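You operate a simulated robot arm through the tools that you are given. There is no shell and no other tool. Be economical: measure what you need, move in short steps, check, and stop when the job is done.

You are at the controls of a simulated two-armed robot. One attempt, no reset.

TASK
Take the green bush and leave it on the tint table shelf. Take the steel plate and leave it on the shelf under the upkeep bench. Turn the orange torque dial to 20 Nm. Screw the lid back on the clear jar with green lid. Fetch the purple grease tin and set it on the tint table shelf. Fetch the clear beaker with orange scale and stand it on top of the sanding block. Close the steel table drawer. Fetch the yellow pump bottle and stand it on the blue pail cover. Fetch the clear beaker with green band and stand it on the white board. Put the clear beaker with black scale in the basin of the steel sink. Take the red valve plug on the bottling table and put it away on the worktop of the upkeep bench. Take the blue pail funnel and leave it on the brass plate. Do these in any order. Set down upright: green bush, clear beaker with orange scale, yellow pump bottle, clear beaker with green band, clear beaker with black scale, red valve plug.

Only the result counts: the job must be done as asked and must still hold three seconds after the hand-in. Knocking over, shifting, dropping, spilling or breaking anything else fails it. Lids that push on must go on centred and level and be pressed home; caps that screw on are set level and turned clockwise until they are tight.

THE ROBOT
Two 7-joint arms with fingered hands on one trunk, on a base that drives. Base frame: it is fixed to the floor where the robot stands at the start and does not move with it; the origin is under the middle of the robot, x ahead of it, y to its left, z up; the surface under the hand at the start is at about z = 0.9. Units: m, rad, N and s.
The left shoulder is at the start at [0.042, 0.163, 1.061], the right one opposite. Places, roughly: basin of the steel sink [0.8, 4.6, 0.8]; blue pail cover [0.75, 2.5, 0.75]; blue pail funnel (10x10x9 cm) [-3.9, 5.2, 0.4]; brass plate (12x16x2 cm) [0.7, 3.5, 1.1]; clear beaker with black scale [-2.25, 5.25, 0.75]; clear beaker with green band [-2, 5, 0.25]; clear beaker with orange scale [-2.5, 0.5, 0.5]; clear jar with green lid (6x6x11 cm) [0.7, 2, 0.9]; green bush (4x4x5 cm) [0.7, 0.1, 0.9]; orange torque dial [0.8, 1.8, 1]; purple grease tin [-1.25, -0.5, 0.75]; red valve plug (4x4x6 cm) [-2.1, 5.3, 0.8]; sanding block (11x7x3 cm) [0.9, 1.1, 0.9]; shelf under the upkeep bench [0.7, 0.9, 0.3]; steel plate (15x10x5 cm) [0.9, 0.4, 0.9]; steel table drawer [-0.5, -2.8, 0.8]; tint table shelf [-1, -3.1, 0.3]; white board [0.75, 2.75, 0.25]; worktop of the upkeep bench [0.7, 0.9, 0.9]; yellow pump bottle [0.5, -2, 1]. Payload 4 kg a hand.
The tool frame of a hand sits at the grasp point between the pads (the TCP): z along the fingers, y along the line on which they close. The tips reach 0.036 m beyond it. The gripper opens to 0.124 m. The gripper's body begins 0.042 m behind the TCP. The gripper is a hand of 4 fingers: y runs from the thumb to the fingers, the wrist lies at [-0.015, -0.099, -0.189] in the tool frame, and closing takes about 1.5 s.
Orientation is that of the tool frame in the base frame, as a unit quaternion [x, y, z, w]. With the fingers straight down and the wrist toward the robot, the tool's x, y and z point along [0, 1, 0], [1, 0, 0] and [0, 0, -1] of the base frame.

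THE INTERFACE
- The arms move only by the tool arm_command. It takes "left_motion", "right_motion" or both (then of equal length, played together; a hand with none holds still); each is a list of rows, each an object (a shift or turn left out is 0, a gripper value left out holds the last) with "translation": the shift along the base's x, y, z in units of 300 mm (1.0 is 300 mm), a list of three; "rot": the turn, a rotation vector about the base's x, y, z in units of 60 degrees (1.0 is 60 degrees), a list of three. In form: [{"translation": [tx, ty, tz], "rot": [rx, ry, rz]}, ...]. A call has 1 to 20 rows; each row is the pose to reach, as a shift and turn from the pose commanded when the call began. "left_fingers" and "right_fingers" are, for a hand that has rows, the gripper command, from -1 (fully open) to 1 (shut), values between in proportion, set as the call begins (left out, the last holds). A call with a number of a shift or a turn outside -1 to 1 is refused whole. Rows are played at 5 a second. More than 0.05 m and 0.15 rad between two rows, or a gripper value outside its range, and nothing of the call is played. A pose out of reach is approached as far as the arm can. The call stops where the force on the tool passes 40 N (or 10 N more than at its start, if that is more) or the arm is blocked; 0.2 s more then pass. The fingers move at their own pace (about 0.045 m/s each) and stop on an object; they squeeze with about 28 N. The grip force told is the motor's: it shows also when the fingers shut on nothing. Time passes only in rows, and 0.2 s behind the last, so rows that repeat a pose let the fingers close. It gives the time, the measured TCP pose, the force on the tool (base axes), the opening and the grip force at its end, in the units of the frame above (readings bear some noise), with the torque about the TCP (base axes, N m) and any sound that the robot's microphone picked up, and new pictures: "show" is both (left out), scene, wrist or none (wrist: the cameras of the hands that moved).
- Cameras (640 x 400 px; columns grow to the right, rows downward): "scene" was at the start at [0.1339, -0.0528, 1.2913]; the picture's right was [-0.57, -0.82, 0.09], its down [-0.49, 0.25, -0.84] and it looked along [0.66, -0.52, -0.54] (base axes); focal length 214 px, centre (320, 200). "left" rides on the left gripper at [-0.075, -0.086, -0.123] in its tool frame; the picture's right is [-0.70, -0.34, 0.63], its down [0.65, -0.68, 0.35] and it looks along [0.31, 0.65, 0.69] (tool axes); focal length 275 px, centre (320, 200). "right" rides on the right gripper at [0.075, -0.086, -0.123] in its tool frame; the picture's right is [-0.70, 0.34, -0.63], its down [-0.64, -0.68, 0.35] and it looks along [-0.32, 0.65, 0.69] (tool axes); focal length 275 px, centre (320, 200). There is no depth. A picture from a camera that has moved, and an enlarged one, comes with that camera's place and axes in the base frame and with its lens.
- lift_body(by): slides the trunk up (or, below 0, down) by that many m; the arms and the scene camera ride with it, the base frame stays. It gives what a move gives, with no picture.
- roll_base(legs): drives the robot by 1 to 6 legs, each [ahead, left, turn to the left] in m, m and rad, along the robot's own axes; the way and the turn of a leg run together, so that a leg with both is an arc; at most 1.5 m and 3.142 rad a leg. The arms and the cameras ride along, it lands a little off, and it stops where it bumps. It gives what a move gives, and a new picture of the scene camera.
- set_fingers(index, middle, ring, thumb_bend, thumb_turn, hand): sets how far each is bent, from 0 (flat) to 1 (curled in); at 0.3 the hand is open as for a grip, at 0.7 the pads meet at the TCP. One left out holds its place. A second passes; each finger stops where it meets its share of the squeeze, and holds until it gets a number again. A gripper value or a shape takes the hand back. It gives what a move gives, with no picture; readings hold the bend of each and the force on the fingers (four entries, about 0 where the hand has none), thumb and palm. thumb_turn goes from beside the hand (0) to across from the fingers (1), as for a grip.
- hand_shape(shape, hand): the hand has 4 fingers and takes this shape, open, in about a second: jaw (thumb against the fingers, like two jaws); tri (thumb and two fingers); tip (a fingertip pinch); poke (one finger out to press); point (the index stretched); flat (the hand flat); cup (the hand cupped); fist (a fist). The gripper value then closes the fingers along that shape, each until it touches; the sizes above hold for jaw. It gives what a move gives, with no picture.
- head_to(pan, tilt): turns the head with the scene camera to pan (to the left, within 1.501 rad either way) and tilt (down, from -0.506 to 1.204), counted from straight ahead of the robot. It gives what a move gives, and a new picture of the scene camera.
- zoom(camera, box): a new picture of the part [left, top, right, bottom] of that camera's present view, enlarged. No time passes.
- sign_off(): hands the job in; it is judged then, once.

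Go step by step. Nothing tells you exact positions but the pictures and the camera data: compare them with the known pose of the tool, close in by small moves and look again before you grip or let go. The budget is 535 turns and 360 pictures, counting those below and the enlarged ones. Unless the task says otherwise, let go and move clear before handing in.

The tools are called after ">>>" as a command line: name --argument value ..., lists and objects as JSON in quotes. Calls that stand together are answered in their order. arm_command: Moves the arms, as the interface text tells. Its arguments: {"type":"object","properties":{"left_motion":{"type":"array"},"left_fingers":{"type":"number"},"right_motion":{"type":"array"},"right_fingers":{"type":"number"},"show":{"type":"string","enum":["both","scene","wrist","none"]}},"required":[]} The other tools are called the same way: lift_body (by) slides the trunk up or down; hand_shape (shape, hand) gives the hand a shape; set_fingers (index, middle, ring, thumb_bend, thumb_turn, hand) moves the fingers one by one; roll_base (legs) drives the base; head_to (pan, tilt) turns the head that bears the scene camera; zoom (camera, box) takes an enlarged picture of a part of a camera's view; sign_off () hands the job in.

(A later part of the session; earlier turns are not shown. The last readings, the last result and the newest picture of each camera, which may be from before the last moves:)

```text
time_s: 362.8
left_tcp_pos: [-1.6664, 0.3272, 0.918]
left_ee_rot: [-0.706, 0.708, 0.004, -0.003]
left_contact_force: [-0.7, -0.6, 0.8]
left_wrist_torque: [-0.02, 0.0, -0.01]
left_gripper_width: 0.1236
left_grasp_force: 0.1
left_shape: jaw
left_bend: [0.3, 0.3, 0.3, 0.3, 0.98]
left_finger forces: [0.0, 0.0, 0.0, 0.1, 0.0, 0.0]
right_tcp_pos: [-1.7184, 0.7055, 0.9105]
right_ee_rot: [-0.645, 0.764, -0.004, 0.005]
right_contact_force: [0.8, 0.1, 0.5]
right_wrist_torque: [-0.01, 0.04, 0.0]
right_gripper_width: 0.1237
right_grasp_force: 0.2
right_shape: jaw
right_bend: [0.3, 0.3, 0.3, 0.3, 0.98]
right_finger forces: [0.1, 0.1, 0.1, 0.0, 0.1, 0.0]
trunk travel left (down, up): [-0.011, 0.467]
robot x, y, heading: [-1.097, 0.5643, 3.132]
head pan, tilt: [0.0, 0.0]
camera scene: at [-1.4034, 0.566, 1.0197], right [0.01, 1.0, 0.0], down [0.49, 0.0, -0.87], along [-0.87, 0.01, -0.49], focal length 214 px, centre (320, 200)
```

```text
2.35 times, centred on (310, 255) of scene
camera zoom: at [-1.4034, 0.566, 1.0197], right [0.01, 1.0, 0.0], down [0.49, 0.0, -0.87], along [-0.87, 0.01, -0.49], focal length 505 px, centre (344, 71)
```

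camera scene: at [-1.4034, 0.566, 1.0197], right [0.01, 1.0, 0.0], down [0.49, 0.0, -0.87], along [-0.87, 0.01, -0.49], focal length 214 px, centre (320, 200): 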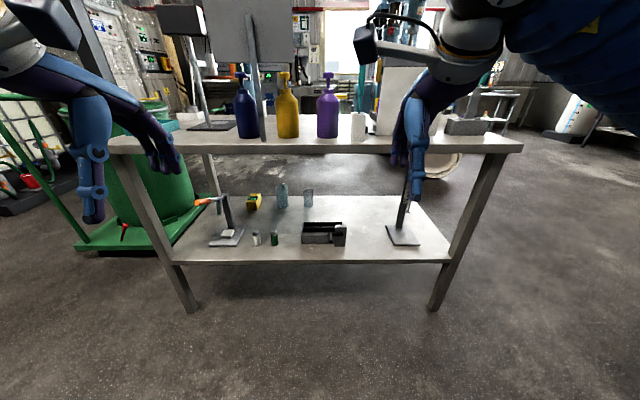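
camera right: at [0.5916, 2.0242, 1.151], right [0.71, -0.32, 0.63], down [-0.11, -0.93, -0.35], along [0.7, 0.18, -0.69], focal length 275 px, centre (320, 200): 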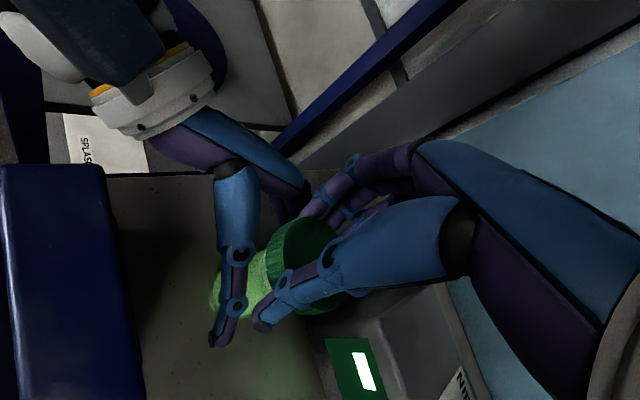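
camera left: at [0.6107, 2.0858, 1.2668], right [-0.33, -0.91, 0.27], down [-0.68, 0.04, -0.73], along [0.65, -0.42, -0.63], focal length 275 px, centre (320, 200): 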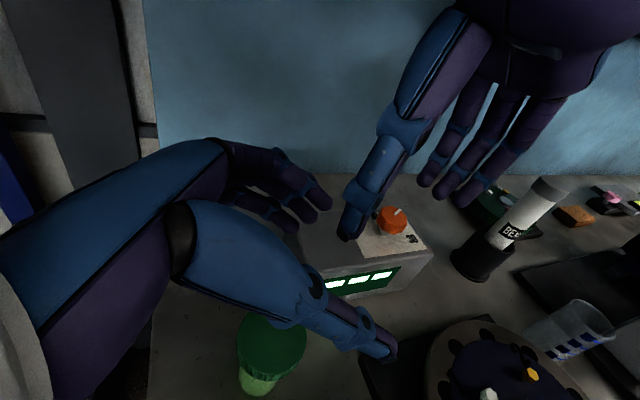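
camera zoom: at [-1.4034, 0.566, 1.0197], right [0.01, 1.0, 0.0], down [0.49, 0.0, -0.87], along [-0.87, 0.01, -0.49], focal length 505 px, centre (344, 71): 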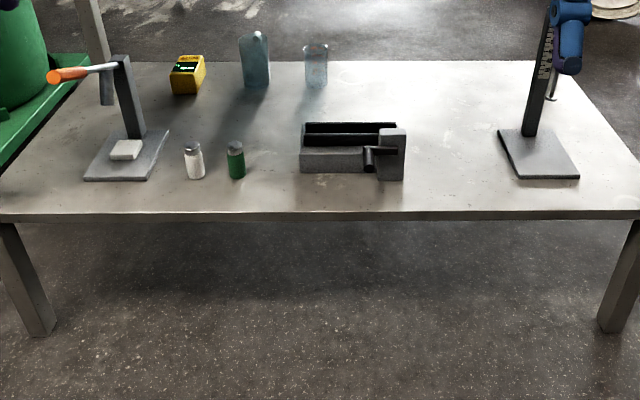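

Shelf is at z≈0.34, front x −2.07; the beaker stands at (−2.51, 0.505), z 0.35–0.47. I shape the right hand for a sideways pinch pitched 60° forward and lower it.

>>> arm_command --right_motion '[{"translation": [0.02, -0.05, -0.12], "rot": [-0.058, 0.068, -0.101]}, {"translation": [0.04, -0.1, -0.24], "rot": [-0.117, 0.137, -0.203]}, {"translation": [0.06, -0.15, -0.36], "rot": [-0.175, 0.205, -0.304]}, {"translation": [0.08, -0.2, -0.48], "rot": [-0.234, 0.274, -0.405]}, {"translation": [0.1, -0.25, -0.6], "rot": [-0.292, 0.342, -0.507]}, {"translation": [0.12, -0.3, -0.72], "rot": [-0.351, 0.411, -0.608]}]' --show "none"

>>> arm_command --right_motion '[{"translation": [0, -0.06, -0.12], "rot": [-0.058, 0.068, -0.101]}, {"translation": [0, -0.12, -0.24], "rot": [-0.117, 0.137, -0.203]}, {"translation": [0, -0.18, -0.36], "rot": [-0.175, 0.205, -0.304]}, {"translation": [0, -0.24, -0.48], "rot": [-0.234, 0.274, -0.405]}, {"translation": [0, -0.3, -0.6], "rot": [-0.292, 0.342, -0.507]}, {"translation": [0, -0.36, -0.72], "rot": [-0.351, 0.411, -0.608]}]' --right_fingers -0.6 --show "both"

```text
time_s: 364.2
left_tcp_pos: [-1.6664, 0.3276, 0.9176]
left_ee_rot: [-0.705, 0.709, 0.004, -0.002]
left_contact_force: [-0.1, 0.0, -0.1]
left_wrist_torque: [-0.01, 0.0, 0.02]
left_gripper_width: 0.1237
left_grasp_force: 0.0
left_shape: jaw
left_bend: [0.3, 0.3, 0.3, 0.3, 0.98]
left_finger forces: [0.1, 0.0, 0.0, 0.0, 0.0, 0.0]
right_tcp_pos: [-1.6809, 0.6143, 0.696]
right_ee_rot: [-0.352, 0.896, -0.006, -0.272]
right_contact_force: [1.8, 0.4, 0.3]
right_wrist_torque: [-0.05, 0.0, 0.01]
right_gripper_width: 0.1237
right_grasp_force: 0.1
right_shape: jaw
right_bend: [0.3, 0.3, 0.3, 0.3, 0.98]
right_finger forces: [0.0, 0.1, 0.0, 0.1, 0.0, 0.0]
trunk travel left (down, up): [-0.011, 0.467]
robot x, y, heading: [-1.0916, 0.5604, 3.133]
head pan, tilt: [0.0, 0.0]
```

```text
time_s: 365.6
left_tcp_pos: [-1.6676, 0.3261, 0.9168]
left_ee_rot: [-0.705, 0.709, 0.003, -0.002]
left_contact_force: [-0.4, 0.7, -0.1]
left_wrist_torque: [-0.02, -0.02, 0.01]
left_gripper_width: 0.1236
left_grasp_force: 0.0
left_shape: jaw
left_bend: [0.3, 0.3, 0.3, 0.3, 0.98]
left_finger forces: [0.0, 0.0, 0.0, 0.0, 0.0, 0.1]
right_tcp_pos: [-1.6806, 0.5066, 0.4779]
right_ee_rot: [0.003, 0.866, -0.008, -0.499]
right_contact_force: [-0.4, -0.3, 0.1]
right_wrist_torque: [0.06, -0.04, 0.01]
right_gripper_width: 0.0994
right_grasp_force: 0.0
right_shape: jaw
right_bend: [0.32, 0.35, 0.34, 0.0, 0.98]
right_finger forces: [0.0, 0.1, 0.1, 0.1, 0.0, 0.0]
trunk travel left (down, up): [-0.011, 0.467]
robot x, y, heading: [-1.0962, 0.5637, 3.127]
head pan, tilt: [0.0, 0.0]
camera scene: at [-1.4041, 0.5659, 1.0192], right [0.01, 1.0, 0.0], down [0.49, -0.01, -0.87], along [-0.87, 0.01, -0.49], focal length 214 px, centre (320, 200)
camera right: at [-1.6126, 0.4215, 0.6062], right [0.9, 0.34, -0.29], down [0.03, -0.69, -0.72], along [-0.44, 0.64, -0.63], focal length 275 px, centre (320, 200)
```

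scene: 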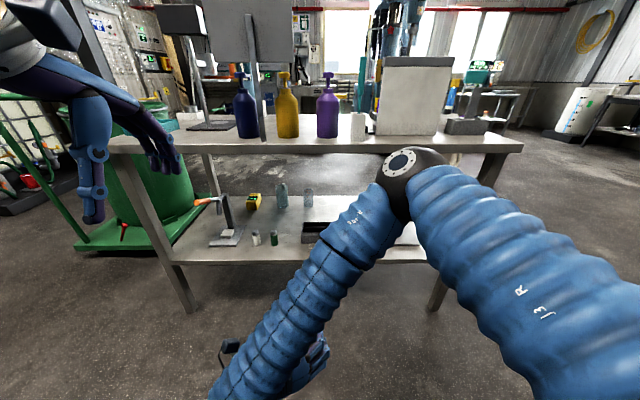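
right: 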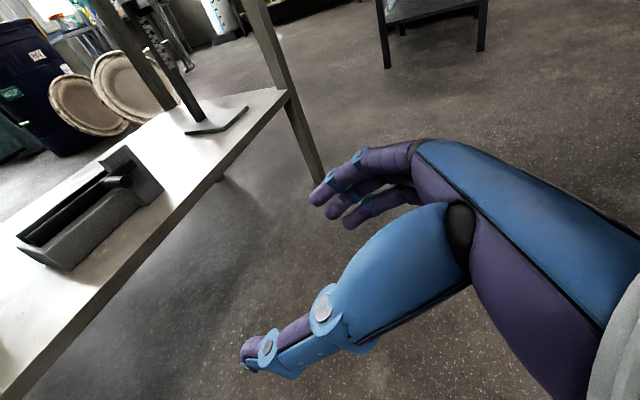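

Stretch the arm forward so the elbow comes down, before entering.

>>> arm_command --right_motion '[{"translation": [-0.16, 0, 0.02]}, {"translation": [-0.32, 0, 0.04]}, {"translation": [-0.48, 0, 0.06]}, {"translation": [-0.64, 0, 0.08]}, {"translation": [-0.8, 0, 0.1]}, {"translation": [-0.95, 0, 0.1]}]' --show "scene"

```text
time_s: 367.0
left_tcp_pos: [-1.6654, 0.327, 0.9172]
left_ee_rot: [-0.706, 0.708, 0.002, -0.004]
left_contact_force: [-0.2, -0.8, -0.3]
left_wrist_torque: [0.01, 0.01, 0.01]
left_gripper_width: 0.1236
left_grasp_force: 0.0
left_shape: jaw
left_bend: [0.3, 0.3, 0.3, 0.3, 0.98]
left_finger forces: [0.0, 0.0, 0.0, 0.0, 0.0, 0.1]
right_tcp_pos: [-1.964, 0.5045, 0.5082]
right_ee_rot: [0.001, 0.867, -0.007, -0.499]
right_contact_force: [0.0, 0.1, -0.1]
right_wrist_torque: [-0.03, 0.01, -0.04]
right_gripper_width: 0.0994
right_grasp_force: 0.1
right_shape: jaw
right_bend: [0.32, 0.35, 0.34, 0.0, 0.98]
right_finger forces: [0.0, 0.0, 0.0, 0.0, 0.0, 0.0]
trunk travel left (down, up): [-0.011, 0.467]
robot x, y, heading: [-1.0934, 0.5616, 3.13]
head pan, tilt: [0.0, 0.0]
camera scene: at [-1.4038, 0.5659, 1.0194], right [0.01, 1.0, 0.0], down [0.49, 0.0, -0.87], along [-0.87, 0.01, -0.49], focal length 214 px, centre (320, 200)
```

scene: 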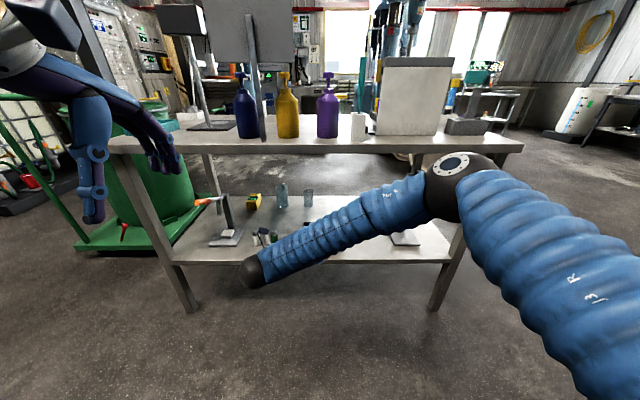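

The right shoulder must line up with the wrist to keep the elbow below the tabletop. First tuck the left hand out to the side.

>>> arm_command --left_motion '[{"translation": [0.1, -0.09, 0.06], "rot": [0, 0, 0.08]}, {"translation": [0.2, -0.18, 0.12], "rot": [0, 0, 0.16]}, {"translation": [0.3, -0.28, 0.18], "rot": [0, 0, 0.24]}, {"translation": [0.4, -0.38, 0.24], "rot": [0, 0, 0.32]}, {"translation": [0.5, -0.48, 0.3], "rot": [0, 0, 0.4]}, {"translation": [0.6, -0.58, 0.36], "rot": [0, 0, 0.48]}, {"translation": [0.7, -0.68, 0.4], "rot": [0, 0, 0.56]}, {"translation": [0.8, -0.78, 0.4], "rot": [0, 0, 0.64]}, {"translation": [0.9, -0.88, 0.4], "rot": [0, 0, 0.72]}]' --right_motion '[{"translation": [0, 0.05, 0]}, {"translation": [0, 0.1, 0]}, {"translation": [0, 0.16, 0]}, {"translation": [0, 0.24, 0]}, {"translation": [0, 0.33, 0]}, {"translation": [0, 0.42, 0]}, {"translation": [0, 0.52, 0]}, {"translation": [0, 0.62, 0]}, {"translation": [0, 0.72, 0]}]' --show "none"

>>> roll_base --legs '[[0, 0.24, 0.01]]'

```text
time_s: 369.0
left_tcp_pos: [-1.3948, 0.0651, 1.0387]
left_ee_rot: [0.917, -0.399, -0.003, 0.003]
left_contact_force: [-0.3, -0.4, -0.7]
left_wrist_torque: [0.02, 0.0, -0.03]
left_gripper_width: 0.1238
left_grasp_force: 0.2
left_shape: jaw
left_bend: [0.3, 0.3, 0.3, 0.3, 0.98]
left_finger forces: [0.0, 0.0, 0.0, 0.1, 0.1, 0.0]
right_tcp_pos: [-1.9659, 0.7208, 0.5099]
right_ee_rot: [0.002, 0.866, -0.007, -0.5]
right_contact_force: [-0.5, 0.4, 0.7]
right_wrist_torque: [-0.02, -0.03, 0.02]
right_gripper_width: 0.0993
right_grasp_force: 0.1
right_shape: jaw
right_bend: [0.32, 0.35, 0.34, 0.0, 0.98]
right_finger forces: [0.0, 0.1, 0.0, 0.0, 0.0, 0.0]
trunk travel left (down, up): [-0.011, 0.467]
robot x, y, heading: [-1.0946, 0.565, 3.131]
head pan, tilt: [0.0, 0.0]
```

```text
time_s: 370.8
left_tcp_pos: [-1.3923, -0.1777, 1.0377]
left_ee_rot: [0.919, -0.395, -0.002, 0.004]
left_contact_force: [-0.1, 0.3, 0.4]
left_wrist_torque: [0.01, 0.0, 0.01]
left_gripper_width: 0.1237
left_grasp_force: 0.1
left_shape: jaw
left_bend: [0.3, 0.3, 0.3, 0.3, 0.98]
left_finger forces: [0.0, 0.0, 0.0, 0.0, 0.0, 0.0]
right_tcp_pos: [-1.9668, 0.4699, 0.5089]
right_ee_rot: [-0.002, 0.867, -0.01, -0.499]
right_contact_force: [0.3, 0.7, -0.3]
right_wrist_torque: [0.0, 0.03, -0.02]
right_gripper_width: 0.0992
right_grasp_force: 0.0
right_shape: jaw
right_bend: [0.32, 0.35, 0.34, 0.0, 0.98]
right_finger forces: [0.0, 0.0, 0.1, 0.1, 0.1, 0.0]
trunk travel left (down, up): [-0.011, 0.467]
robot x, y, heading: [-1.0939, 0.3198, 3.141]
head pan, tilt: [0.0, 0.0]
camera scene: at [-1.4047, 0.3219, 1.0198], right [0.0, 1.0, 0.0], down [0.49, 0.0, -0.87], along [-0.87, 0.0, -0.49], focal length 214 px, centre (320, 200)
```

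scene: 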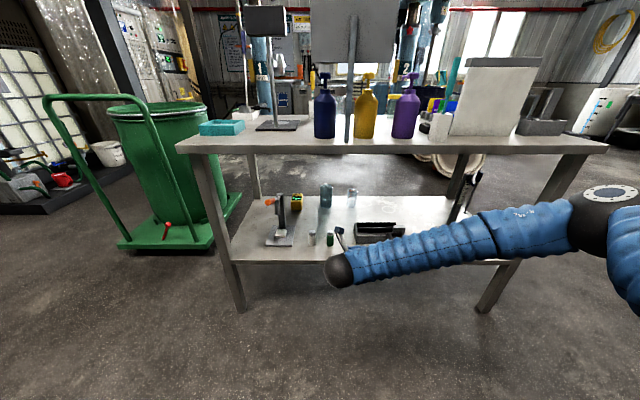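

Lean brings the shoulder forward, so I can stretch the arm further in over the shelf instead of driving.

>>> arm_command --right_motion '[{"translation": [-0.16, 0.02, 0]}, {"translation": [-0.32, 0.04, 0]}, {"translation": [-0.48, 0.06, 0]}, {"translation": [-0.64, 0.08, 0]}, {"translation": [-0.8, 0.1, 0]}, {"translation": [-0.95, 0.11, 0]}]' --show "both"

```text
time_s: 372.2
left_tcp_pos: [-1.3924, -0.1774, 1.0383]
left_ee_rot: [0.919, -0.395, -0.001, 0.004]
left_contact_force: [-0.1, 1.0, 0.0]
left_wrist_torque: [-0.04, 0.01, 0.01]
left_gripper_width: 0.124
left_grasp_force: 0.1
left_shape: jaw
left_bend: [0.3, 0.3, 0.3, 0.3, 0.98]
left_finger forces: [0.1, 0.1, 0.0, 0.0, 0.0, 0.0]
right_tcp_pos: [-2.2553, 0.5053, 0.5047]
right_ee_rot: [-0.001, 0.867, -0.01, -0.498]
right_contact_force: [-0.1, 0.1, -0.2]
right_wrist_torque: [0.02, -0.03, 0.02]
right_gripper_width: 0.0995
right_grasp_force: 0.1
right_shape: jaw
right_bend: [0.32, 0.35, 0.34, 0.0, 0.98]
right_finger forces: [0.1, 0.1, 0.0, 0.0, 0.0, 0.0]
trunk travel left (down, up): [-0.011, 0.467]
robot x, y, heading: [-1.0936, 0.3207, 3.141]
head pan, tilt: [0.0, 0.0]
camera scene: at [-1.4049, 0.3225, 1.0196], right [0.0, 1.0, 0.0], down [0.49, 0.0, -0.87], along [-0.87, 0.0, -0.49], focal length 214 px, centre (320, 200)
camera right: at [-2.1863, 0.4221, 0.6336], right [0.89, 0.34, -0.29], down [0.03, -0.69, -0.72], along [-0.45, 0.63, -0.63], focal length 275 px, centre (320, 200)
```

scene: 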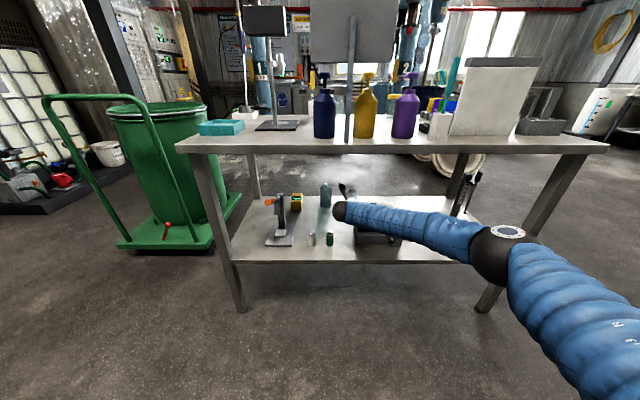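
right: 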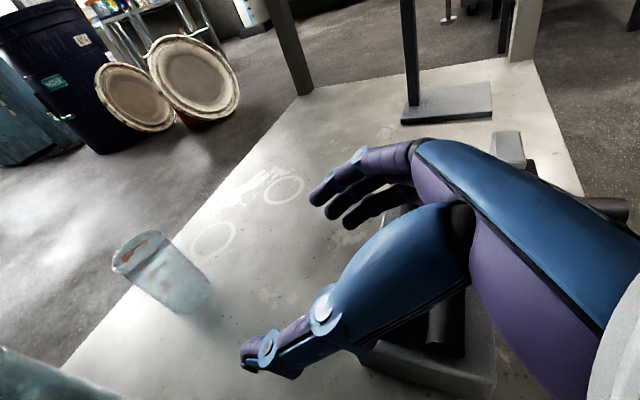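

Beaker (orange marks) at (−2.515, 0.508). Roll in 0.23 m.

>>> roll_base --legs '[[0.23, 0, 0]]'

>>> arm_command --right_motion '[{"translation": [0, 0.01, -0.1]}, {"translation": [0, 0.01, -0.2]}]' --show "wrist"

```text
time_s: 373.5
left_tcp_pos: [-1.4547, -0.1775, 1.0476]
left_ee_rot: [0.931, -0.366, -0.002, 0.011]
left_contact_force: [-0.1, -0.3, -0.2]
left_wrist_torque: [0.01, 0.01, -0.03]
left_gripper_width: 0.1238
left_grasp_force: 0.0
left_shape: jaw
left_bend: [0.3, 0.3, 0.3, 0.3, 0.98]
left_finger forces: [0.1, 0.1, 0.1, 0.0, 0.0, 0.0]
right_tcp_pos: [-2.3619, 0.4506, 0.5161]
right_ee_rot: [-0.023, 0.864, -0.029, -0.502]
right_contact_force: [0.0, -0.1, 0.6]
right_wrist_torque: [-0.02, -0.03, 0.03]
right_gripper_width: 0.0993
right_grasp_force: 0.1
right_shape: jaw
right_bend: [0.32, 0.35, 0.34, 0.0, 0.98]
right_finger forces: [0.0, 0.0, 0.1, 0.0, 0.1, 0.0]
trunk travel left (down, up): [-0.011, 0.467]
robot x, y, heading: [-1.1941, 0.327, -3.086]
head pan, tilt: [0.0, 0.0]
stopped in leg 1: the robot was blocked; the commanded pose is now the measured one
camera scene: at [-1.4971, 0.3208, 1.0233], right [-0.06, 1.0, -0.01], down [0.49, 0.02, -0.87], along [-0.87, -0.06, -0.49], focal length 214 px, centre (320, 200)
```

scene: 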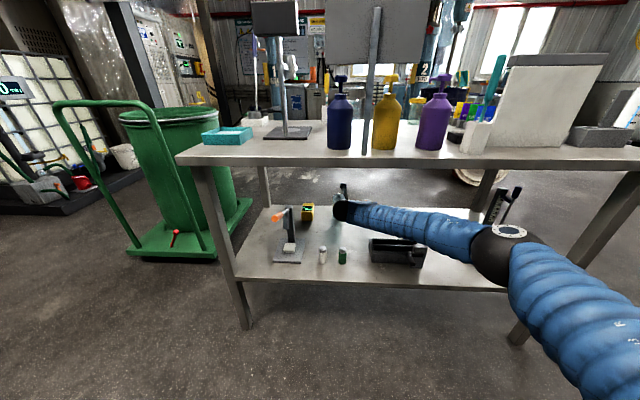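

```text
time_s: 374.1
left_tcp_pos: [-1.4558, -0.1772, 1.048]
left_ee_rot: [0.931, -0.366, -0.002, 0.012]
left_contact_force: [0.1, -0.1, -0.3]
left_wrist_torque: [-0.01, 0.0, 0.06]
left_gripper_width: 0.1238
left_grasp_force: 0.0
left_shape: jaw
left_bend: [0.3, 0.3, 0.3, 0.3, 0.98]
left_finger forces: [0.0, 0.0, 0.1, 0.0, 0.1, 0.0]
right_tcp_pos: [-2.3632, 0.4517, 0.4547]
right_ee_rot: [-0.022, 0.864, -0.029, -0.502]
right_contact_force: [-0.6, 1.2, 0.5]
right_wrist_torque: [0.02, -0.03, -0.01]
right_gripper_width: 0.0995
right_grasp_force: 0.0
right_shape: jaw
right_bend: [0.32, 0.35, 0.34, 0.0, 0.98]
right_finger forces: [0.0, 0.0, 0.2, 0.1, 0.0, 0.1]
trunk travel left (down, up): [-0.011, 0.467]
robot x, y, heading: [-1.1954, 0.3287, -3.085]
head pan, tilt: [0.0, 0.0]
camera right: at [-2.2881, 0.3736, 0.583], right [0.87, 0.39, -0.3], down [0.07, -0.7, -0.71], along [-0.49, 0.6, -0.63], focal length 275 px, centre (320, 200)
```

right: 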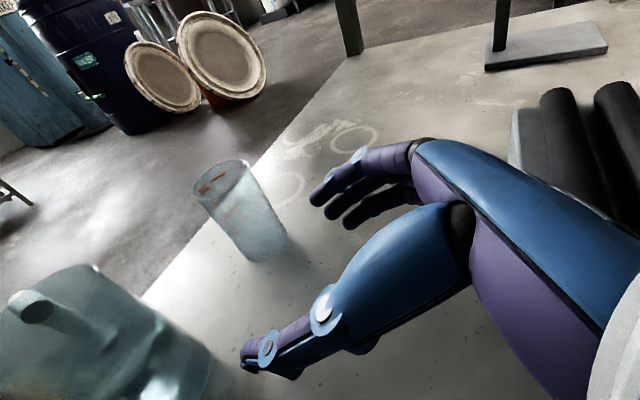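

Blocked – check what is on the left side of the robot.

>>> head_to --pan 1.3 --tilt 0.3

```text
time_s: 375.6
left_tcp_pos: [-1.4539, -0.1778, 1.0484]
left_ee_rot: [0.93, -0.366, -0.002, 0.013]
left_contact_force: [1.4, 0.1, 0.4]
left_wrist_torque: [0.02, 0.01, 0.02]
left_gripper_width: 0.124
left_grasp_force: 0.0
left_shape: jaw
left_bend: [0.3, 0.3, 0.3, 0.3, 0.98]
left_finger forces: [0.1, 0.1, 0.0, 0.0, 0.0, 0.0]
right_tcp_pos: [-2.3618, 0.451, 0.4534]
right_ee_rot: [-0.023, 0.864, -0.029, -0.502]
right_contact_force: [0.2, 0.2, -0.1]
right_wrist_torque: [0.01, -0.01, 0.02]
right_gripper_width: 0.0992
right_grasp_force: 0.0
right_shape: jaw
right_bend: [0.32, 0.35, 0.34, 0.0, 0.98]
right_finger forces: [0.0, 0.0, 0.1, 0.0, 0.0, 0.0]
trunk travel left (down, up): [-0.011, 0.467]
robot x, y, heading: [-1.1953, 0.3279, -3.083]
head pan, tilt: [1.3, 0.3]
camera scene: at [-1.4215, 0.2359, 1.0309], right [-0.86, 0.21, -0.47], down [0.52, 0.3, -0.8], along [-0.03, -0.93, -0.37], focal length 214 px, centre (320, 200)
```

scene: 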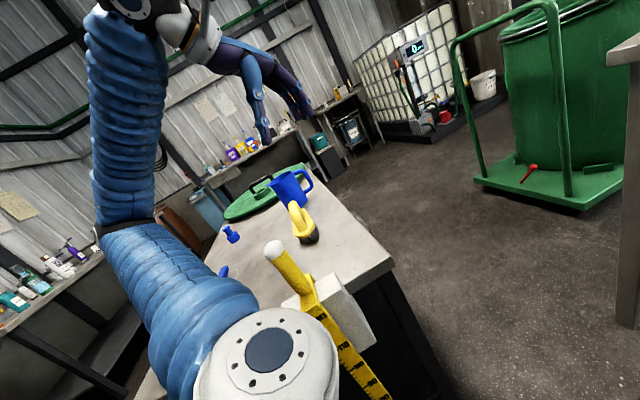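

The base touched the bracket with the yellow measuring rod at the green table's end; it still stands. Move right away from it, straighten, then continue.

>>> roll_base --legs '[[0, -0.14, 0], [0, 0, -0.055]]'

>>> head_to --pan 0.9 --tilt 0.5

```text
time_s: 377.3
left_tcp_pos: [-1.497, -0.0351, 1.04]
left_ee_rot: [0.92, -0.392, -0.001, 0.005]
left_contact_force: [0.6, 0.7, 0.6]
left_wrist_torque: [0.01, 0.01, 0.06]
left_gripper_width: 0.1239
left_grasp_force: 0.0
left_shape: jaw
left_bend: [0.3, 0.3, 0.3, 0.3, 0.98]
left_finger forces: [0.0, 0.0, 0.0, 0.0, 0.0, 0.0]
right_tcp_pos: [-2.3652, 0.6503, 0.4459]
right_ee_rot: [-0.002, 0.866, -0.01, -0.499]
right_contact_force: [0.1, -0.2, 0.4]
right_wrist_torque: [-0.02, 0.03, -0.02]
right_gripper_width: 0.0994
right_grasp_force: 0.0
right_shape: jaw
right_bend: [0.32, 0.35, 0.34, 0.0, 0.98]
right_finger forces: [0.0, 0.1, 0.1, 0.0, 0.0, 0.0]
trunk travel left (down, up): [-0.011, 0.467]
robot x, y, heading: [-1.2014, 0.463, -3.138]
head pan, tilt: [1.3, 0.3]
camera scene: at [-1.442, 0.3762, 1.0275], right [-0.84, 0.26, -0.48], down [0.54, 0.29, -0.79], along [-0.07, -0.92, -0.38], focal length 214 px, centre (320, 200)
```

scene: 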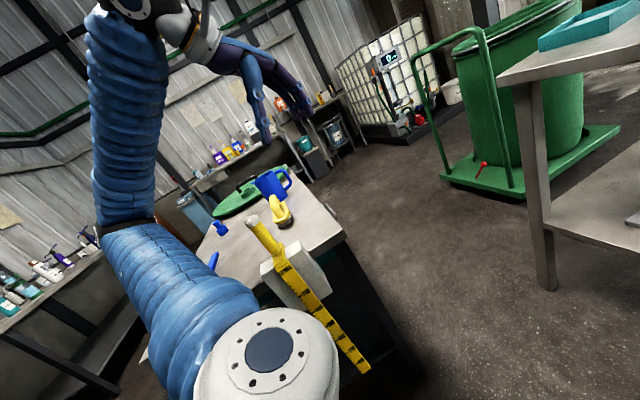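

```text
time_s: 378.2
left_tcp_pos: [-1.497, -0.0347, 1.0389]
left_ee_rot: [0.92, -0.391, -0.002, 0.004]
left_contact_force: [0.8, 0.6, 0.5]
left_wrist_torque: [0.01, 0.0, -0.04]
left_gripper_width: 0.1237
left_grasp_force: 0.1
left_shape: jaw
left_bend: [0.3, 0.3, 0.3, 0.3, 0.98]
left_finger forces: [0.0, 0.0, 0.0, 0.0, 0.0, 0.1]
right_tcp_pos: [-2.3662, 0.6507, 0.4467]
right_ee_rot: [-0.002, 0.866, -0.01, -0.499]
right_contact_force: [0.8, -0.2, -0.4]
right_wrist_torque: [0.01, 0.0, 0.0]
right_gripper_width: 0.0993
right_grasp_force: 0.1
right_shape: jaw
right_bend: [0.32, 0.35, 0.34, 0.0, 0.98]
right_finger forces: [0.0, 0.0, 0.0, 0.0, 0.0, 0.0]
trunk travel left (down, up): [-0.011, 0.467]
robot x, y, heading: [-1.2005, 0.4663, -3.138]
head pan, tilt: [0.901, 0.499]
camera scene: at [-1.4601, 0.3947, 0.9962], right [-0.68, 0.62, -0.39], down [0.69, 0.38, -0.62], along [-0.24, -0.69, -0.68], focal length 214 px, centre (320, 200)
```

scene: 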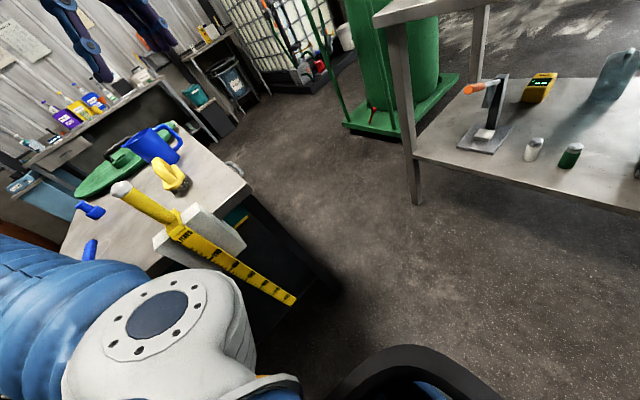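

>>> arm_command --right_motion '[{"translation": [0, -0.12, 0.03]}, {"translation": [0, -0.24, 0.03]}, {"translation": [0, -0.36, 0.03]}, {"translation": [0, -0.475, 0.03]}]' --show "none"

>>> roll_base --legs '[[0.1, 0, 0]]'

>>> arm_command --right_motion '[{"translation": [0, 0, -0.05]}]' --show "wrist"

```text
time_s: 379.2
left_tcp_pos: [-1.4962, -0.0334, 1.0391]
left_ee_rot: [0.92, -0.392, -0.002, 0.004]
left_contact_force: [-0.7, 0.0, 0.5]
left_wrist_torque: [0.01, 0.0, -0.03]
left_gripper_width: 0.124
left_grasp_force: 0.0
left_shape: jaw
left_bend: [0.3, 0.3, 0.3, 0.3, 0.98]
left_finger forces: [0.0, 0.0, 0.0, 0.1, 0.0, 0.0]
right_tcp_pos: [-2.363, 0.5084, 0.4534]
right_ee_rot: [-0.001, 0.866, -0.01, -0.501]
right_contact_force: [-0.1, 1.3, -1.1]
right_wrist_torque: [0.0, 0.03, -0.01]
right_gripper_width: 0.0992
right_grasp_force: 0.0
right_shape: jaw
right_bend: [0.32, 0.35, 0.34, 0.0, 0.98]
right_finger forces: [0.1, 0.0, 0.0, 0.0, 0.0, 0.0]
trunk travel left (down, up): [-0.011, 0.467]
robot x, y, heading: [-1.2031, 0.4695, -3.139]
head pan, tilt: [0.901, 0.499]
```

```text
time_s: 380.4
left_tcp_pos: [-1.6001, -0.0334, 1.0391]
left_ee_rot: [0.92, -0.392, -0.001, 0.005]
left_contact_force: [-0.2, 0.6, -1.0]
left_wrist_torque: [0.01, -0.04, -0.03]
left_gripper_width: 0.1239
left_grasp_force: 0.1
left_shape: jaw
left_bend: [0.3, 0.3, 0.3, 0.3, 0.97]
left_finger forces: [0.1, 0.1, 0.0, 0.0, 0.0, 0.0]
right_tcp_pos: [-2.4647, 0.5079, 0.4512]
right_ee_rot: [-0.001, 0.866, -0.01, -0.499]
right_contact_force: [0.4, -0.6, -0.6]
right_wrist_torque: [-0.01, 0.01, -0.01]
right_gripper_width: 0.0991
right_grasp_force: 0.0
right_shape: jaw
right_bend: [0.32, 0.35, 0.34, 0.0, 0.98]
right_finger forces: [0.1, 0.0, 0.1, 0.1, 0.0, 0.1]
trunk travel left (down, up): [-0.011, 0.467]
robot x, y, heading: [-1.3012, 0.4668, -3.145]
head pan, tilt: [0.901, 0.499]
camera scene: at [-1.5627, 0.3946, 0.9956], right [-0.68, 0.62, -0.39], down [0.69, 0.38, -0.62], along [-0.24, -0.69, -0.69], focal length 214 px, centre (320, 200)
```

scene: 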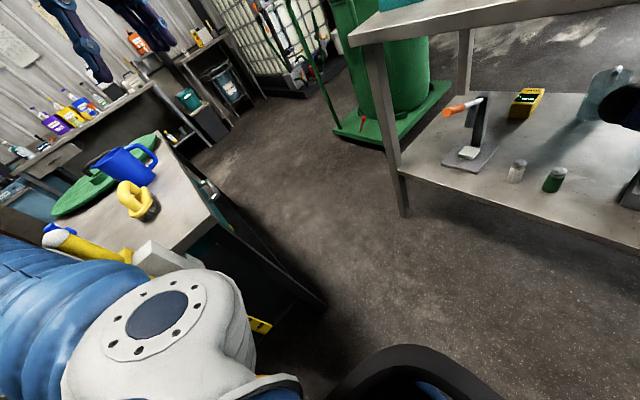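

```text
time_s: 380.8
left_tcp_pos: [-1.5992, -0.0342, 1.0385]
left_ee_rot: [0.92, -0.392, -0.001, 0.004]
left_contact_force: [-0.3, -1.0, -1.3]
left_wrist_torque: [-0.01, 0.02, 0.0]
left_gripper_width: 0.1236
left_grasp_force: 0.1
left_shape: jaw
left_bend: [0.3, 0.3, 0.3, 0.3, 0.98]
left_finger forces: [0.0, 0.0, 0.1, 0.1, 0.1, 0.0]
right_tcp_pos: [-2.4666, 0.5084, 0.4362]
right_ee_rot: [-0.001, 0.866, -0.01, -0.499]
right_contact_force: [-0.3, 0.5, -0.5]
right_wrist_torque: [0.02, 0.0, 0.0]
right_gripper_width: 0.0993
right_grasp_force: 0.1
right_shape: jaw
right_bend: [0.32, 0.35, 0.34, 0.0, 0.98]
right_finger forces: [0.0, 0.0, 0.0, 0.0, 0.0, 0.0]
trunk travel left (down, up): [-0.011, 0.467]
robot x, y, heading: [-1.3058, 0.4661, -3.141]
head pan, tilt: [0.901, 0.499]
camera right: at [-2.3968, 0.4255, 0.5642], right [0.89, 0.34, -0.29], down [0.03, -0.69, -0.72], along [-0.45, 0.63, -0.63], focal length 275 px, centre (320, 200)
```

right: 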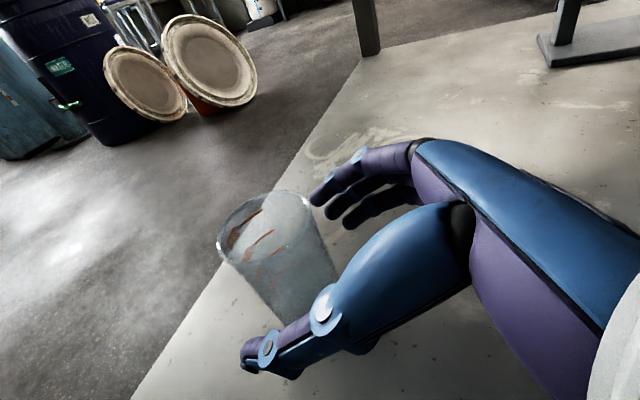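

Move in 4.5 cm and close on the beaker.

>>> arm_command --right_motion '[{"translation": [-0.08, 0.005, -0.02]}, {"translation": [-0.15, 0.005, -0.03]}]' --show "none"

>>> arm_command --right_motion '[{}, {}, {}, {}, {}, {}]' --right_fingers 1 --show "wrist"

```text
time_s: 381.4
left_tcp_pos: [-1.5994, -0.0335, 1.0384]
left_ee_rot: [0.92, -0.392, -0.002, 0.005]
left_contact_force: [-0.3, 0.7, -0.5]
left_wrist_torque: [-0.02, 0.02, -0.01]
left_gripper_width: 0.1237
left_grasp_force: 0.0
left_shape: jaw
left_bend: [0.3, 0.3, 0.3, 0.3, 0.98]
left_finger forces: [0.0, 0.1, 0.1, 0.1, 0.0, 0.0]
right_tcp_pos: [-2.498, 0.5198, 0.4299]
right_ee_rot: [-0.002, 0.866, -0.009, -0.5]
right_contact_force: [0.5, -0.1, 0.1]
right_wrist_torque: [0.01, -0.01, -0.01]
right_gripper_width: 0.0994
right_grasp_force: 0.0
right_shape: jaw
right_bend: [0.32, 0.35, 0.34, 0.0, 0.98]
right_finger forces: [0.1, 0.0, 0.0, 0.0, 0.0, 0.0]
right hand out of reach, approached as far as the arm can: row 2
trunk travel left (down, up): [-0.011, 0.467]
robot x, y, heading: [-1.3048, 0.4661, -3.14]
head pan, tilt: [0.901, 0.499]
```

```text
time_s: 382.8
left_tcp_pos: [-1.5991, -0.0344, 1.0389]
left_ee_rot: [0.92, -0.392, -0.002, 0.005]
left_contact_force: [0.1, 0.7, 0.1]
left_wrist_torque: [-0.01, -0.01, 0.01]
left_gripper_width: 0.1235
left_grasp_force: 0.1
left_shape: jaw
left_bend: [0.3, 0.3, 0.3, 0.3, 0.98]
left_finger forces: [0.0, 0.0, 0.1, 0.0, 0.0, 0.0]
right_tcp_pos: [-2.4991, 0.5198, 0.4302]
right_ee_rot: [-0.001, 0.866, -0.01, -0.5]
right_contact_force: [0.4, -0.2, 3.5]
right_wrist_torque: [0.12, 0.02, 0.02]
right_gripper_width: 0.0741
right_grasp_force: 28.2
right_shape: jaw
right_bend: [0.44, 0.45, 0.41, 0.55, 0.99]
right_finger forces: [14.6, 6.4, 4.2, 0.1, 26.2, 0.0]
trunk travel left (down, up): [-0.011, 0.467]
robot x, y, heading: [-1.305, 0.465, -3.138]
head pan, tilt: [0.901, 0.499]
camera right: at [-2.4281, 0.4365, 0.5589], right [0.89, 0.34, -0.29], down [0.03, -0.69, -0.72], along [-0.45, 0.63, -0.63], focal length 275 px, centre (320, 200)
```

right: 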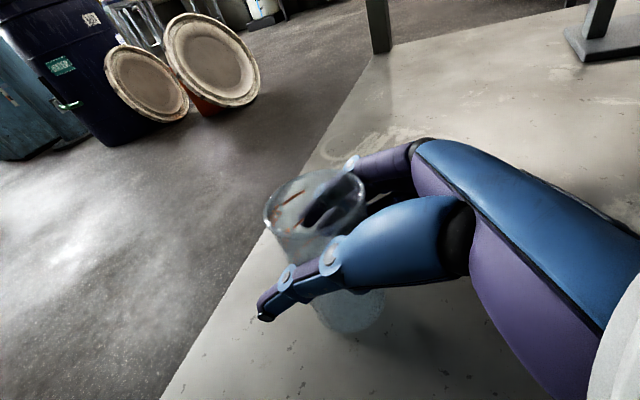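

Gripped (0.074). Lift 11 cm and draw it back out by rolling backwards.

>>> arm_command --right_motion '[{"translation": [0, 0, 0.1]}, {"translation": [0, 0, 0.2]}, {"translation": [0.02, 0, 0.3]}, {"translation": [0.04, 0, 0.38]}]' --show "wrist"

>>> roll_base --legs '[[-0.2, 0, 0]]'

```text
time_s: 383.8
left_tcp_pos: [-1.5978, -0.0337, 1.0396]
left_ee_rot: [0.92, -0.393, -0.001, 0.004]
left_contact_force: [0.1, 0.3, -0.2]
left_wrist_torque: [-0.02, -0.01, 0.0]
left_gripper_width: 0.1237
left_grasp_force: 0.2
left_shape: jaw
left_bend: [0.3, 0.3, 0.3, 0.3, 0.98]
left_finger forces: [0.0, 0.1, 0.0, 0.0, 0.0, 0.0]
right_tcp_pos: [-2.4851, 0.5206, 0.5457]
right_ee_rot: [-0.001, 0.867, -0.01, -0.498]
right_contact_force: [-0.4, -1.0, -0.5]
right_wrist_torque: [-0.03, 0.02, 0.01]
right_gripper_width: 0.074
right_grasp_force: 27.8
right_shape: jaw
right_bend: [0.44, 0.45, 0.41, 0.55, 0.99]
right_finger forces: [14.4, 6.4, 3.8, 0.0, 25.2, 0.1]
trunk travel left (down, up): [-0.011, 0.467]
robot x, y, heading: [-1.3072, 0.4702, -3.146]
head pan, tilt: [0.901, 0.499]
camera right: at [-2.4152, 0.4368, 0.6746], right [0.89, 0.34, -0.29], down [0.03, -0.69, -0.72], along [-0.45, 0.63, -0.63], focal length 275 px, centre (320, 200)
```

right: 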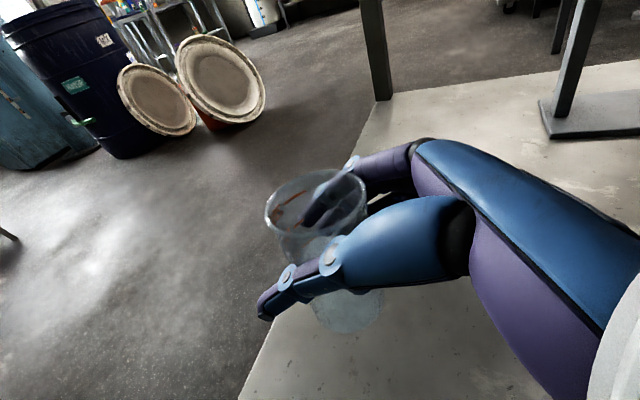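

```text
time_s: 385.4
left_tcp_pos: [-1.3981, -0.033, 1.0392]
left_ee_rot: [0.919, -0.394, -0.002, 0.004]
left_contact_force: [0.7, 0.2, 0.0]
left_wrist_torque: [0.01, 0.01, -0.01]
left_gripper_width: 0.1239
left_grasp_force: 0.1
left_shape: jaw
left_bend: [0.3, 0.3, 0.3, 0.3, 0.98]
left_finger forces: [0.0, 0.1, 0.0, 0.0, 0.1, 0.1]
right_tcp_pos: [-2.2812, 0.5261, 0.5467]
right_ee_rot: [0.0, 0.866, -0.009, -0.5]
right_contact_force: [0.2, 0.2, 0.6]
right_wrist_torque: [-0.02, -0.02, -0.03]
right_gripper_width: 0.074
right_grasp_force: 27.8
right_shape: jaw
right_bend: [0.44, 0.45, 0.41, 0.55, 0.99]
right_finger forces: [14.3, 6.4, 3.9, 0.1, 25.2, 0.0]
trunk travel left (down, up): [-0.011, 0.467]
robot x, y, heading: [-1.103, 0.468, 3.14]
head pan, tilt: [0.901, 0.499]
camera scene: at [-1.3585, 0.3957, 0.9964], right [-0.68, 0.62, -0.39], down [0.69, 0.37, -0.62], along [-0.24, -0.69, -0.69], focal length 214 px, centre (320, 200)
```

scene: 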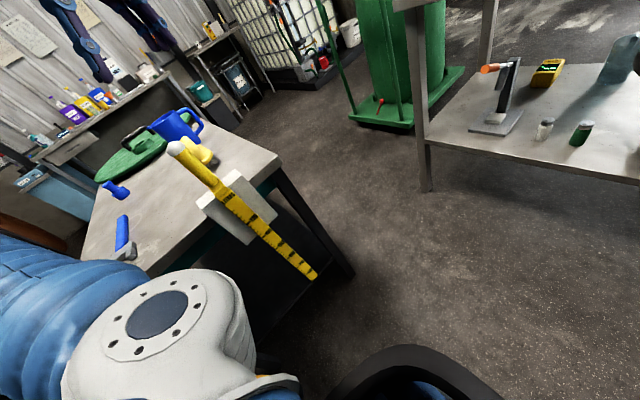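

Continue out, raise the trunk and pull the hand in.

>>> roll_base --legs '[[-0.4, 0, 0]]'

>>> lift_body --by 0.4

>>> arm_command --right_motion '[{"translation": [0.14, 0, 0.06]}, {"translation": [0.28, 0, 0.12]}, {"translation": [0.42, 0, 0.18]}, {"translation": [0.56, 0, 0.24]}, {"translation": [0.7, 0, 0.3]}, {"translation": [0.84, 0, 0.36]}]' --show "wrist"

```text
time_s: 387.9
left_tcp_pos: [-0.9955, -0.0347, 1.04]
left_ee_rot: [0.918, -0.396, -0.002, 0.004]
left_contact_force: [0.0, -0.4, 0.3]
left_wrist_torque: [0.0, 0.02, -0.04]
left_gripper_width: 0.1239
left_grasp_force: 0.0
left_shape: jaw
left_bend: [0.3, 0.3, 0.3, 0.3, 0.98]
left_finger forces: [0.1, 0.0, 0.0, 0.0, 0.1, 0.1]
right_tcp_pos: [-1.8769, 0.5278, 0.5467]
right_ee_rot: [0.002, 0.866, -0.008, -0.5]
right_contact_force: [-0.2, 0.5, 0.2]
right_wrist_torque: [0.0, -0.01, 0.01]
right_gripper_width: 0.074
right_grasp_force: 27.8
right_shape: jaw
right_bend: [0.44, 0.45, 0.41, 0.55, 0.99]
right_finger forces: [14.3, 6.4, 3.8, 0.0, 25.1, 0.1]
trunk travel left (down, up): [-0.011, 0.467]
robot x, y, heading: [-0.6994, 0.4665, 3.139]
head pan, tilt: [0.901, 0.499]
camera scene: at [-0.9547, 0.3947, 0.9963], right [-0.68, 0.62, -0.39], down [0.69, 0.37, -0.62], along [-0.24, -0.69, -0.69], focal length 214 px, centre (320, 200)
```

scene: 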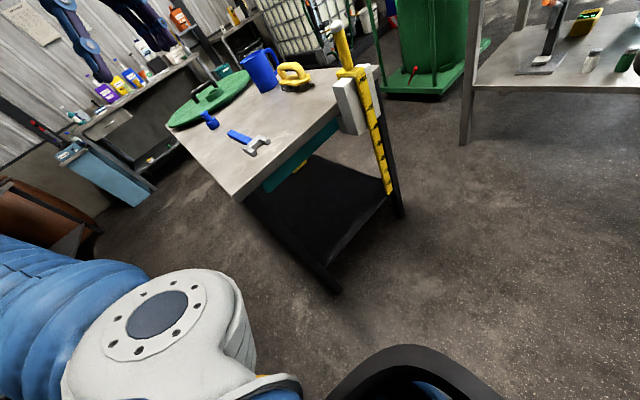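

```text
time_s: 391.7
left_tcp_pos: [-0.995, -0.035, 1.4393]
left_ee_rot: [0.918, -0.395, -0.002, 0.004]
left_contact_force: [-1.0, -0.3, -0.1]
left_wrist_torque: [0.0, 0.01, 0.0]
left_gripper_width: 0.1237
left_grasp_force: 0.0
left_shape: jaw
left_bend: [0.3, 0.3, 0.3, 0.3, 0.98]
left_finger forces: [0.1, 0.0, 0.0, 0.1, 0.1, 0.1]
right_tcp_pos: [-1.8539, 0.5271, 1.2991]
right_ee_rot: [0.0, 0.784, -0.007, -0.62]
right_contact_force: [0.1, 0.7, -0.9]
right_wrist_torque: [0.0, 0.0, 0.03]
right_gripper_width: 0.0735
right_grasp_force: 27.7
right_shape: jaw
right_bend: [0.44, 0.45, 0.41, 0.55, 0.99]
right_finger forces: [14.2, 6.4, 3.6, 0.1, 24.8, 0.0]
trunk travel left (down, up): [-0.411, 0.067]
robot x, y, heading: [-0.698, 0.4624, 3.136]
head pan, tilt: [0.901, 0.499]
```

```text
time_s: 393.1
left_tcp_pos: [-0.9938, -0.0339, 1.4396]
left_ee_rot: [0.918, -0.396, -0.002, 0.004]
left_contact_force: [0.0, 0.9, 0.8]
left_wrist_torque: [-0.03, 0.03, -0.01]
left_gripper_width: 0.1239
left_grasp_force: 0.0
left_shape: jaw
left_bend: [0.3, 0.3, 0.3, 0.3, 0.98]
left_finger forces: [0.0, 0.0, 0.0, 0.1, 0.0, 0.1]
right_tcp_pos: [-1.5974, 0.5294, 1.4102]
right_ee_rot: [0.001, 0.784, -0.007, -0.621]
right_contact_force: [-0.3, 0.7, -0.2]
right_wrist_torque: [0.01, -0.04, 0.0]
right_gripper_width: 0.0739
right_grasp_force: 28.0
right_shape: jaw
right_bend: [0.44, 0.45, 0.41, 0.55, 0.99]
right_finger forces: [14.0, 6.4, 3.5, 0.0, 24.4, 0.0]
trunk travel left (down, up): [-0.411, 0.067]
robot x, y, heading: [-0.6974, 0.4644, 3.136]
head pan, tilt: [0.901, 0.499]
camera right: at [-1.4947, 0.4458, 1.5131], right [0.77, 0.34, -0.54], down [-0.18, -0.69, -0.7], along [-0.61, 0.64, -0.47], focal length 275 px, centre (320, 200)
```

right: 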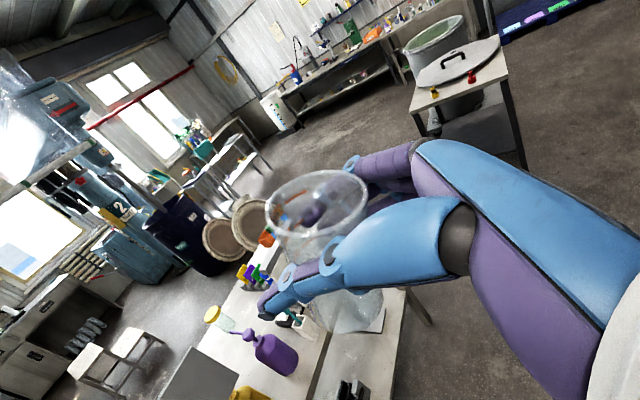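

The lift un-leaned the trunk and tilted the hand ~17°; correct the pitch and pull in further, then drive to the upkeep bench.

>>> arm_command --right_motion '[{"translation": [0.12, 0, -0.05], "rot": [0, -0.09, 0]}, {"translation": [0.24, 0, -0.1], "rot": [0, -0.18, 0]}, {"translation": [0.38, 0, -0.15], "rot": [0, -0.277, 0]}, {"translation": [0.52, 0, -0.2], "rot": [0, -0.277, 0]}, {"translation": [0.66, 0, -0.25], "rot": [0, -0.277, 0]}, {"translation": [0.8, 0, -0.3], "rot": [0, -0.277, 0]}]' --show "none"

>>> roll_base --legs '[[0, 0, -3.13], [0.3, 0.8, 0]]'

>>> head_to --pan 0 --tilt 0.5

>>> zoom --camera "scene" --box '[200, 90, 440, 250]'

```text
time_s: 394.5
left_tcp_pos: [-0.9933, -0.0346, 1.4386]
left_ee_rot: [0.918, -0.396, -0.002, 0.005]
left_contact_force: [0.2, 0.0, -0.6]
left_wrist_torque: [0.01, 0.0, -0.01]
left_gripper_width: 0.1239
left_grasp_force: 0.1
left_shape: jaw
left_bend: [0.3, 0.3, 0.3, 0.3, 0.98]
left_finger forces: [0.0, 0.0, 0.0, 0.0, 0.1, 0.1]
right_tcp_pos: [-1.3615, 0.5275, 1.3176]
right_ee_rot: [0.002, 0.865, -0.007, -0.501]
right_contact_force: [-0.3, -0.9, -0.5]
right_wrist_torque: [0.04, 0.03, 0.01]
right_gripper_width: 0.0739
right_grasp_force: 28.1
right_shape: jaw
right_bend: [0.44, 0.45, 0.41, 0.55, 0.99]
right_finger forces: [13.9, 6.2, 3.5, 0.0, 24.0, 0.0]
trunk travel left (down, up): [-0.411, 0.067]
robot x, y, heading: [-0.7001, 0.4643, 3.137]
head pan, tilt: [0.901, 0.499]
```

```text
time_s: 406.2
left_tcp_pos: [-0.1755, 1.7862, 1.4379]
left_ee_rot: [0.371, 0.929, 0.004, 0.002]
left_contact_force: [-0.2, 0.1, -0.6]
left_wrist_torque: [0.02, 0.01, 0.03]
left_gripper_width: 0.1238
left_grasp_force: 0.0
left_shape: jaw
left_bend: [0.3, 0.3, 0.3, 0.3, 0.98]
left_finger forces: [0.0, 0.0, 0.0, 0.0, 0.0, 0.1]
right_tcp_pos: [0.2228, 1.2441, 1.3177]
right_ee_rot: [0.866, 0.023, 0.5, -0.021]
right_contact_force: [-0.4, -0.8, -0.6]
right_wrist_torque: [0.01, -0.01, 0.0]
right_gripper_width: 0.0738
right_grasp_force: 28.1
right_shape: jaw
right_bend: [0.45, 0.45, 0.42, 0.55, 0.99]
right_finger forces: [13.3, 6.0, 3.6, 0.0, 23.4, 0.1]
trunk travel left (down, up): [-0.411, 0.067]
robot x, y, heading: [-0.4481, 1.2737, 0.049]
head pan, tilt: [0.901, 0.499]
camera scene: at [-0.3964, 1.3461, 1.491], right [0.81, -0.58, -0.01], down [-0.29, -0.39, -0.87], along [0.51, 0.71, -0.49], focal length 214 px, centre (320, 200)
```

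scene: 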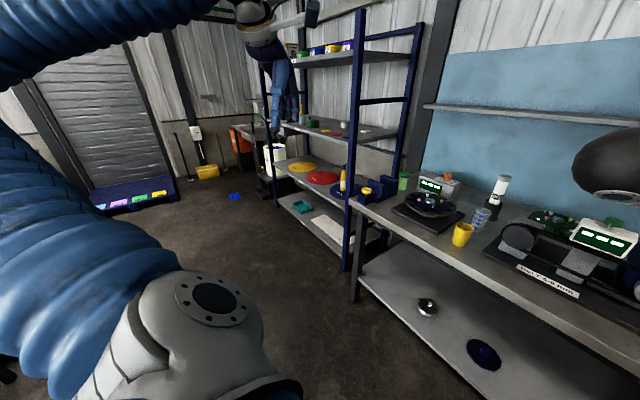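

```text
time_s: 407.4
left_tcp_pos: [-0.1741, 1.7866, 1.4392]
left_ee_rot: [0.371, 0.929, 0.004, 0.002]
left_contact_force: [-0.2, 0.3, -0.5]
left_wrist_torque: [0.0, -0.01, 0.01]
left_gripper_width: 0.1239
left_grasp_force: 0.1
left_shape: jaw
left_bend: [0.3, 0.3, 0.3, 0.3, 0.98]
left_finger forces: [0.1, 0.0, 0.0, 0.0, 0.0, 0.0]
right_tcp_pos: [0.222, 1.2423, 1.3154]
right_ee_rot: [0.866, 0.022, 0.5, -0.021]
right_contact_force: [0.2, 0.2, 0.0]
right_wrist_torque: [0.02, -0.02, 0.01]
right_gripper_width: 0.0738
right_grasp_force: 27.5
right_shape: jaw
right_bend: [0.45, 0.45, 0.42, 0.55, 0.99]
right_finger forces: [13.3, 6.0, 3.5, 0.0, 23.4, 0.0]
trunk travel left (down, up): [-0.411, 0.067]
robot x, y, heading: [-0.4461, 1.2709, 0.049]
head pan, tilt: [0.0, 0.499]
camera scene: at [-0.3588, 1.2766, 1.4906], right [0.05, -1.0, 0.0], down [-0.49, -0.02, -0.87], along [0.87, 0.04, -0.49], focal length 214 px, centre (320, 200)
```

scene: 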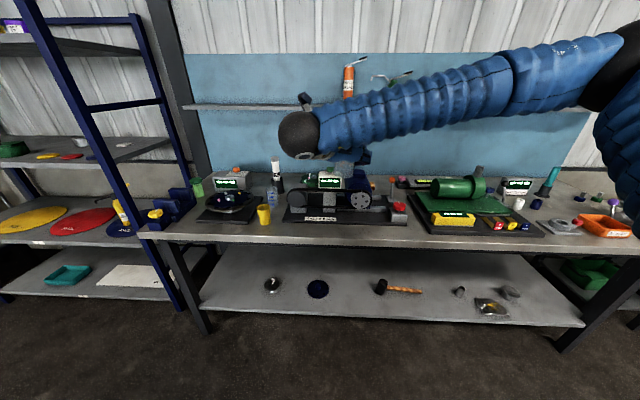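

```text
2.50 times, centred on (320, 170) of scene
camera zoom: at [-0.3588, 1.2766, 1.4906], right [0.05, -1.0, 0.0], down [-0.49, -0.02, -0.87], along [0.87, 0.04, -0.49], focal length 536 px, centre (320, 275)
```

zoom: 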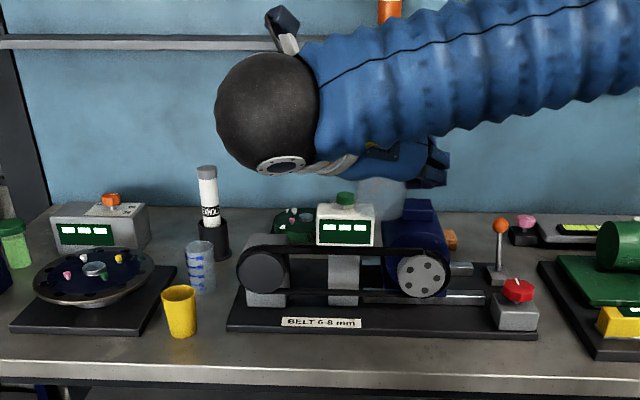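

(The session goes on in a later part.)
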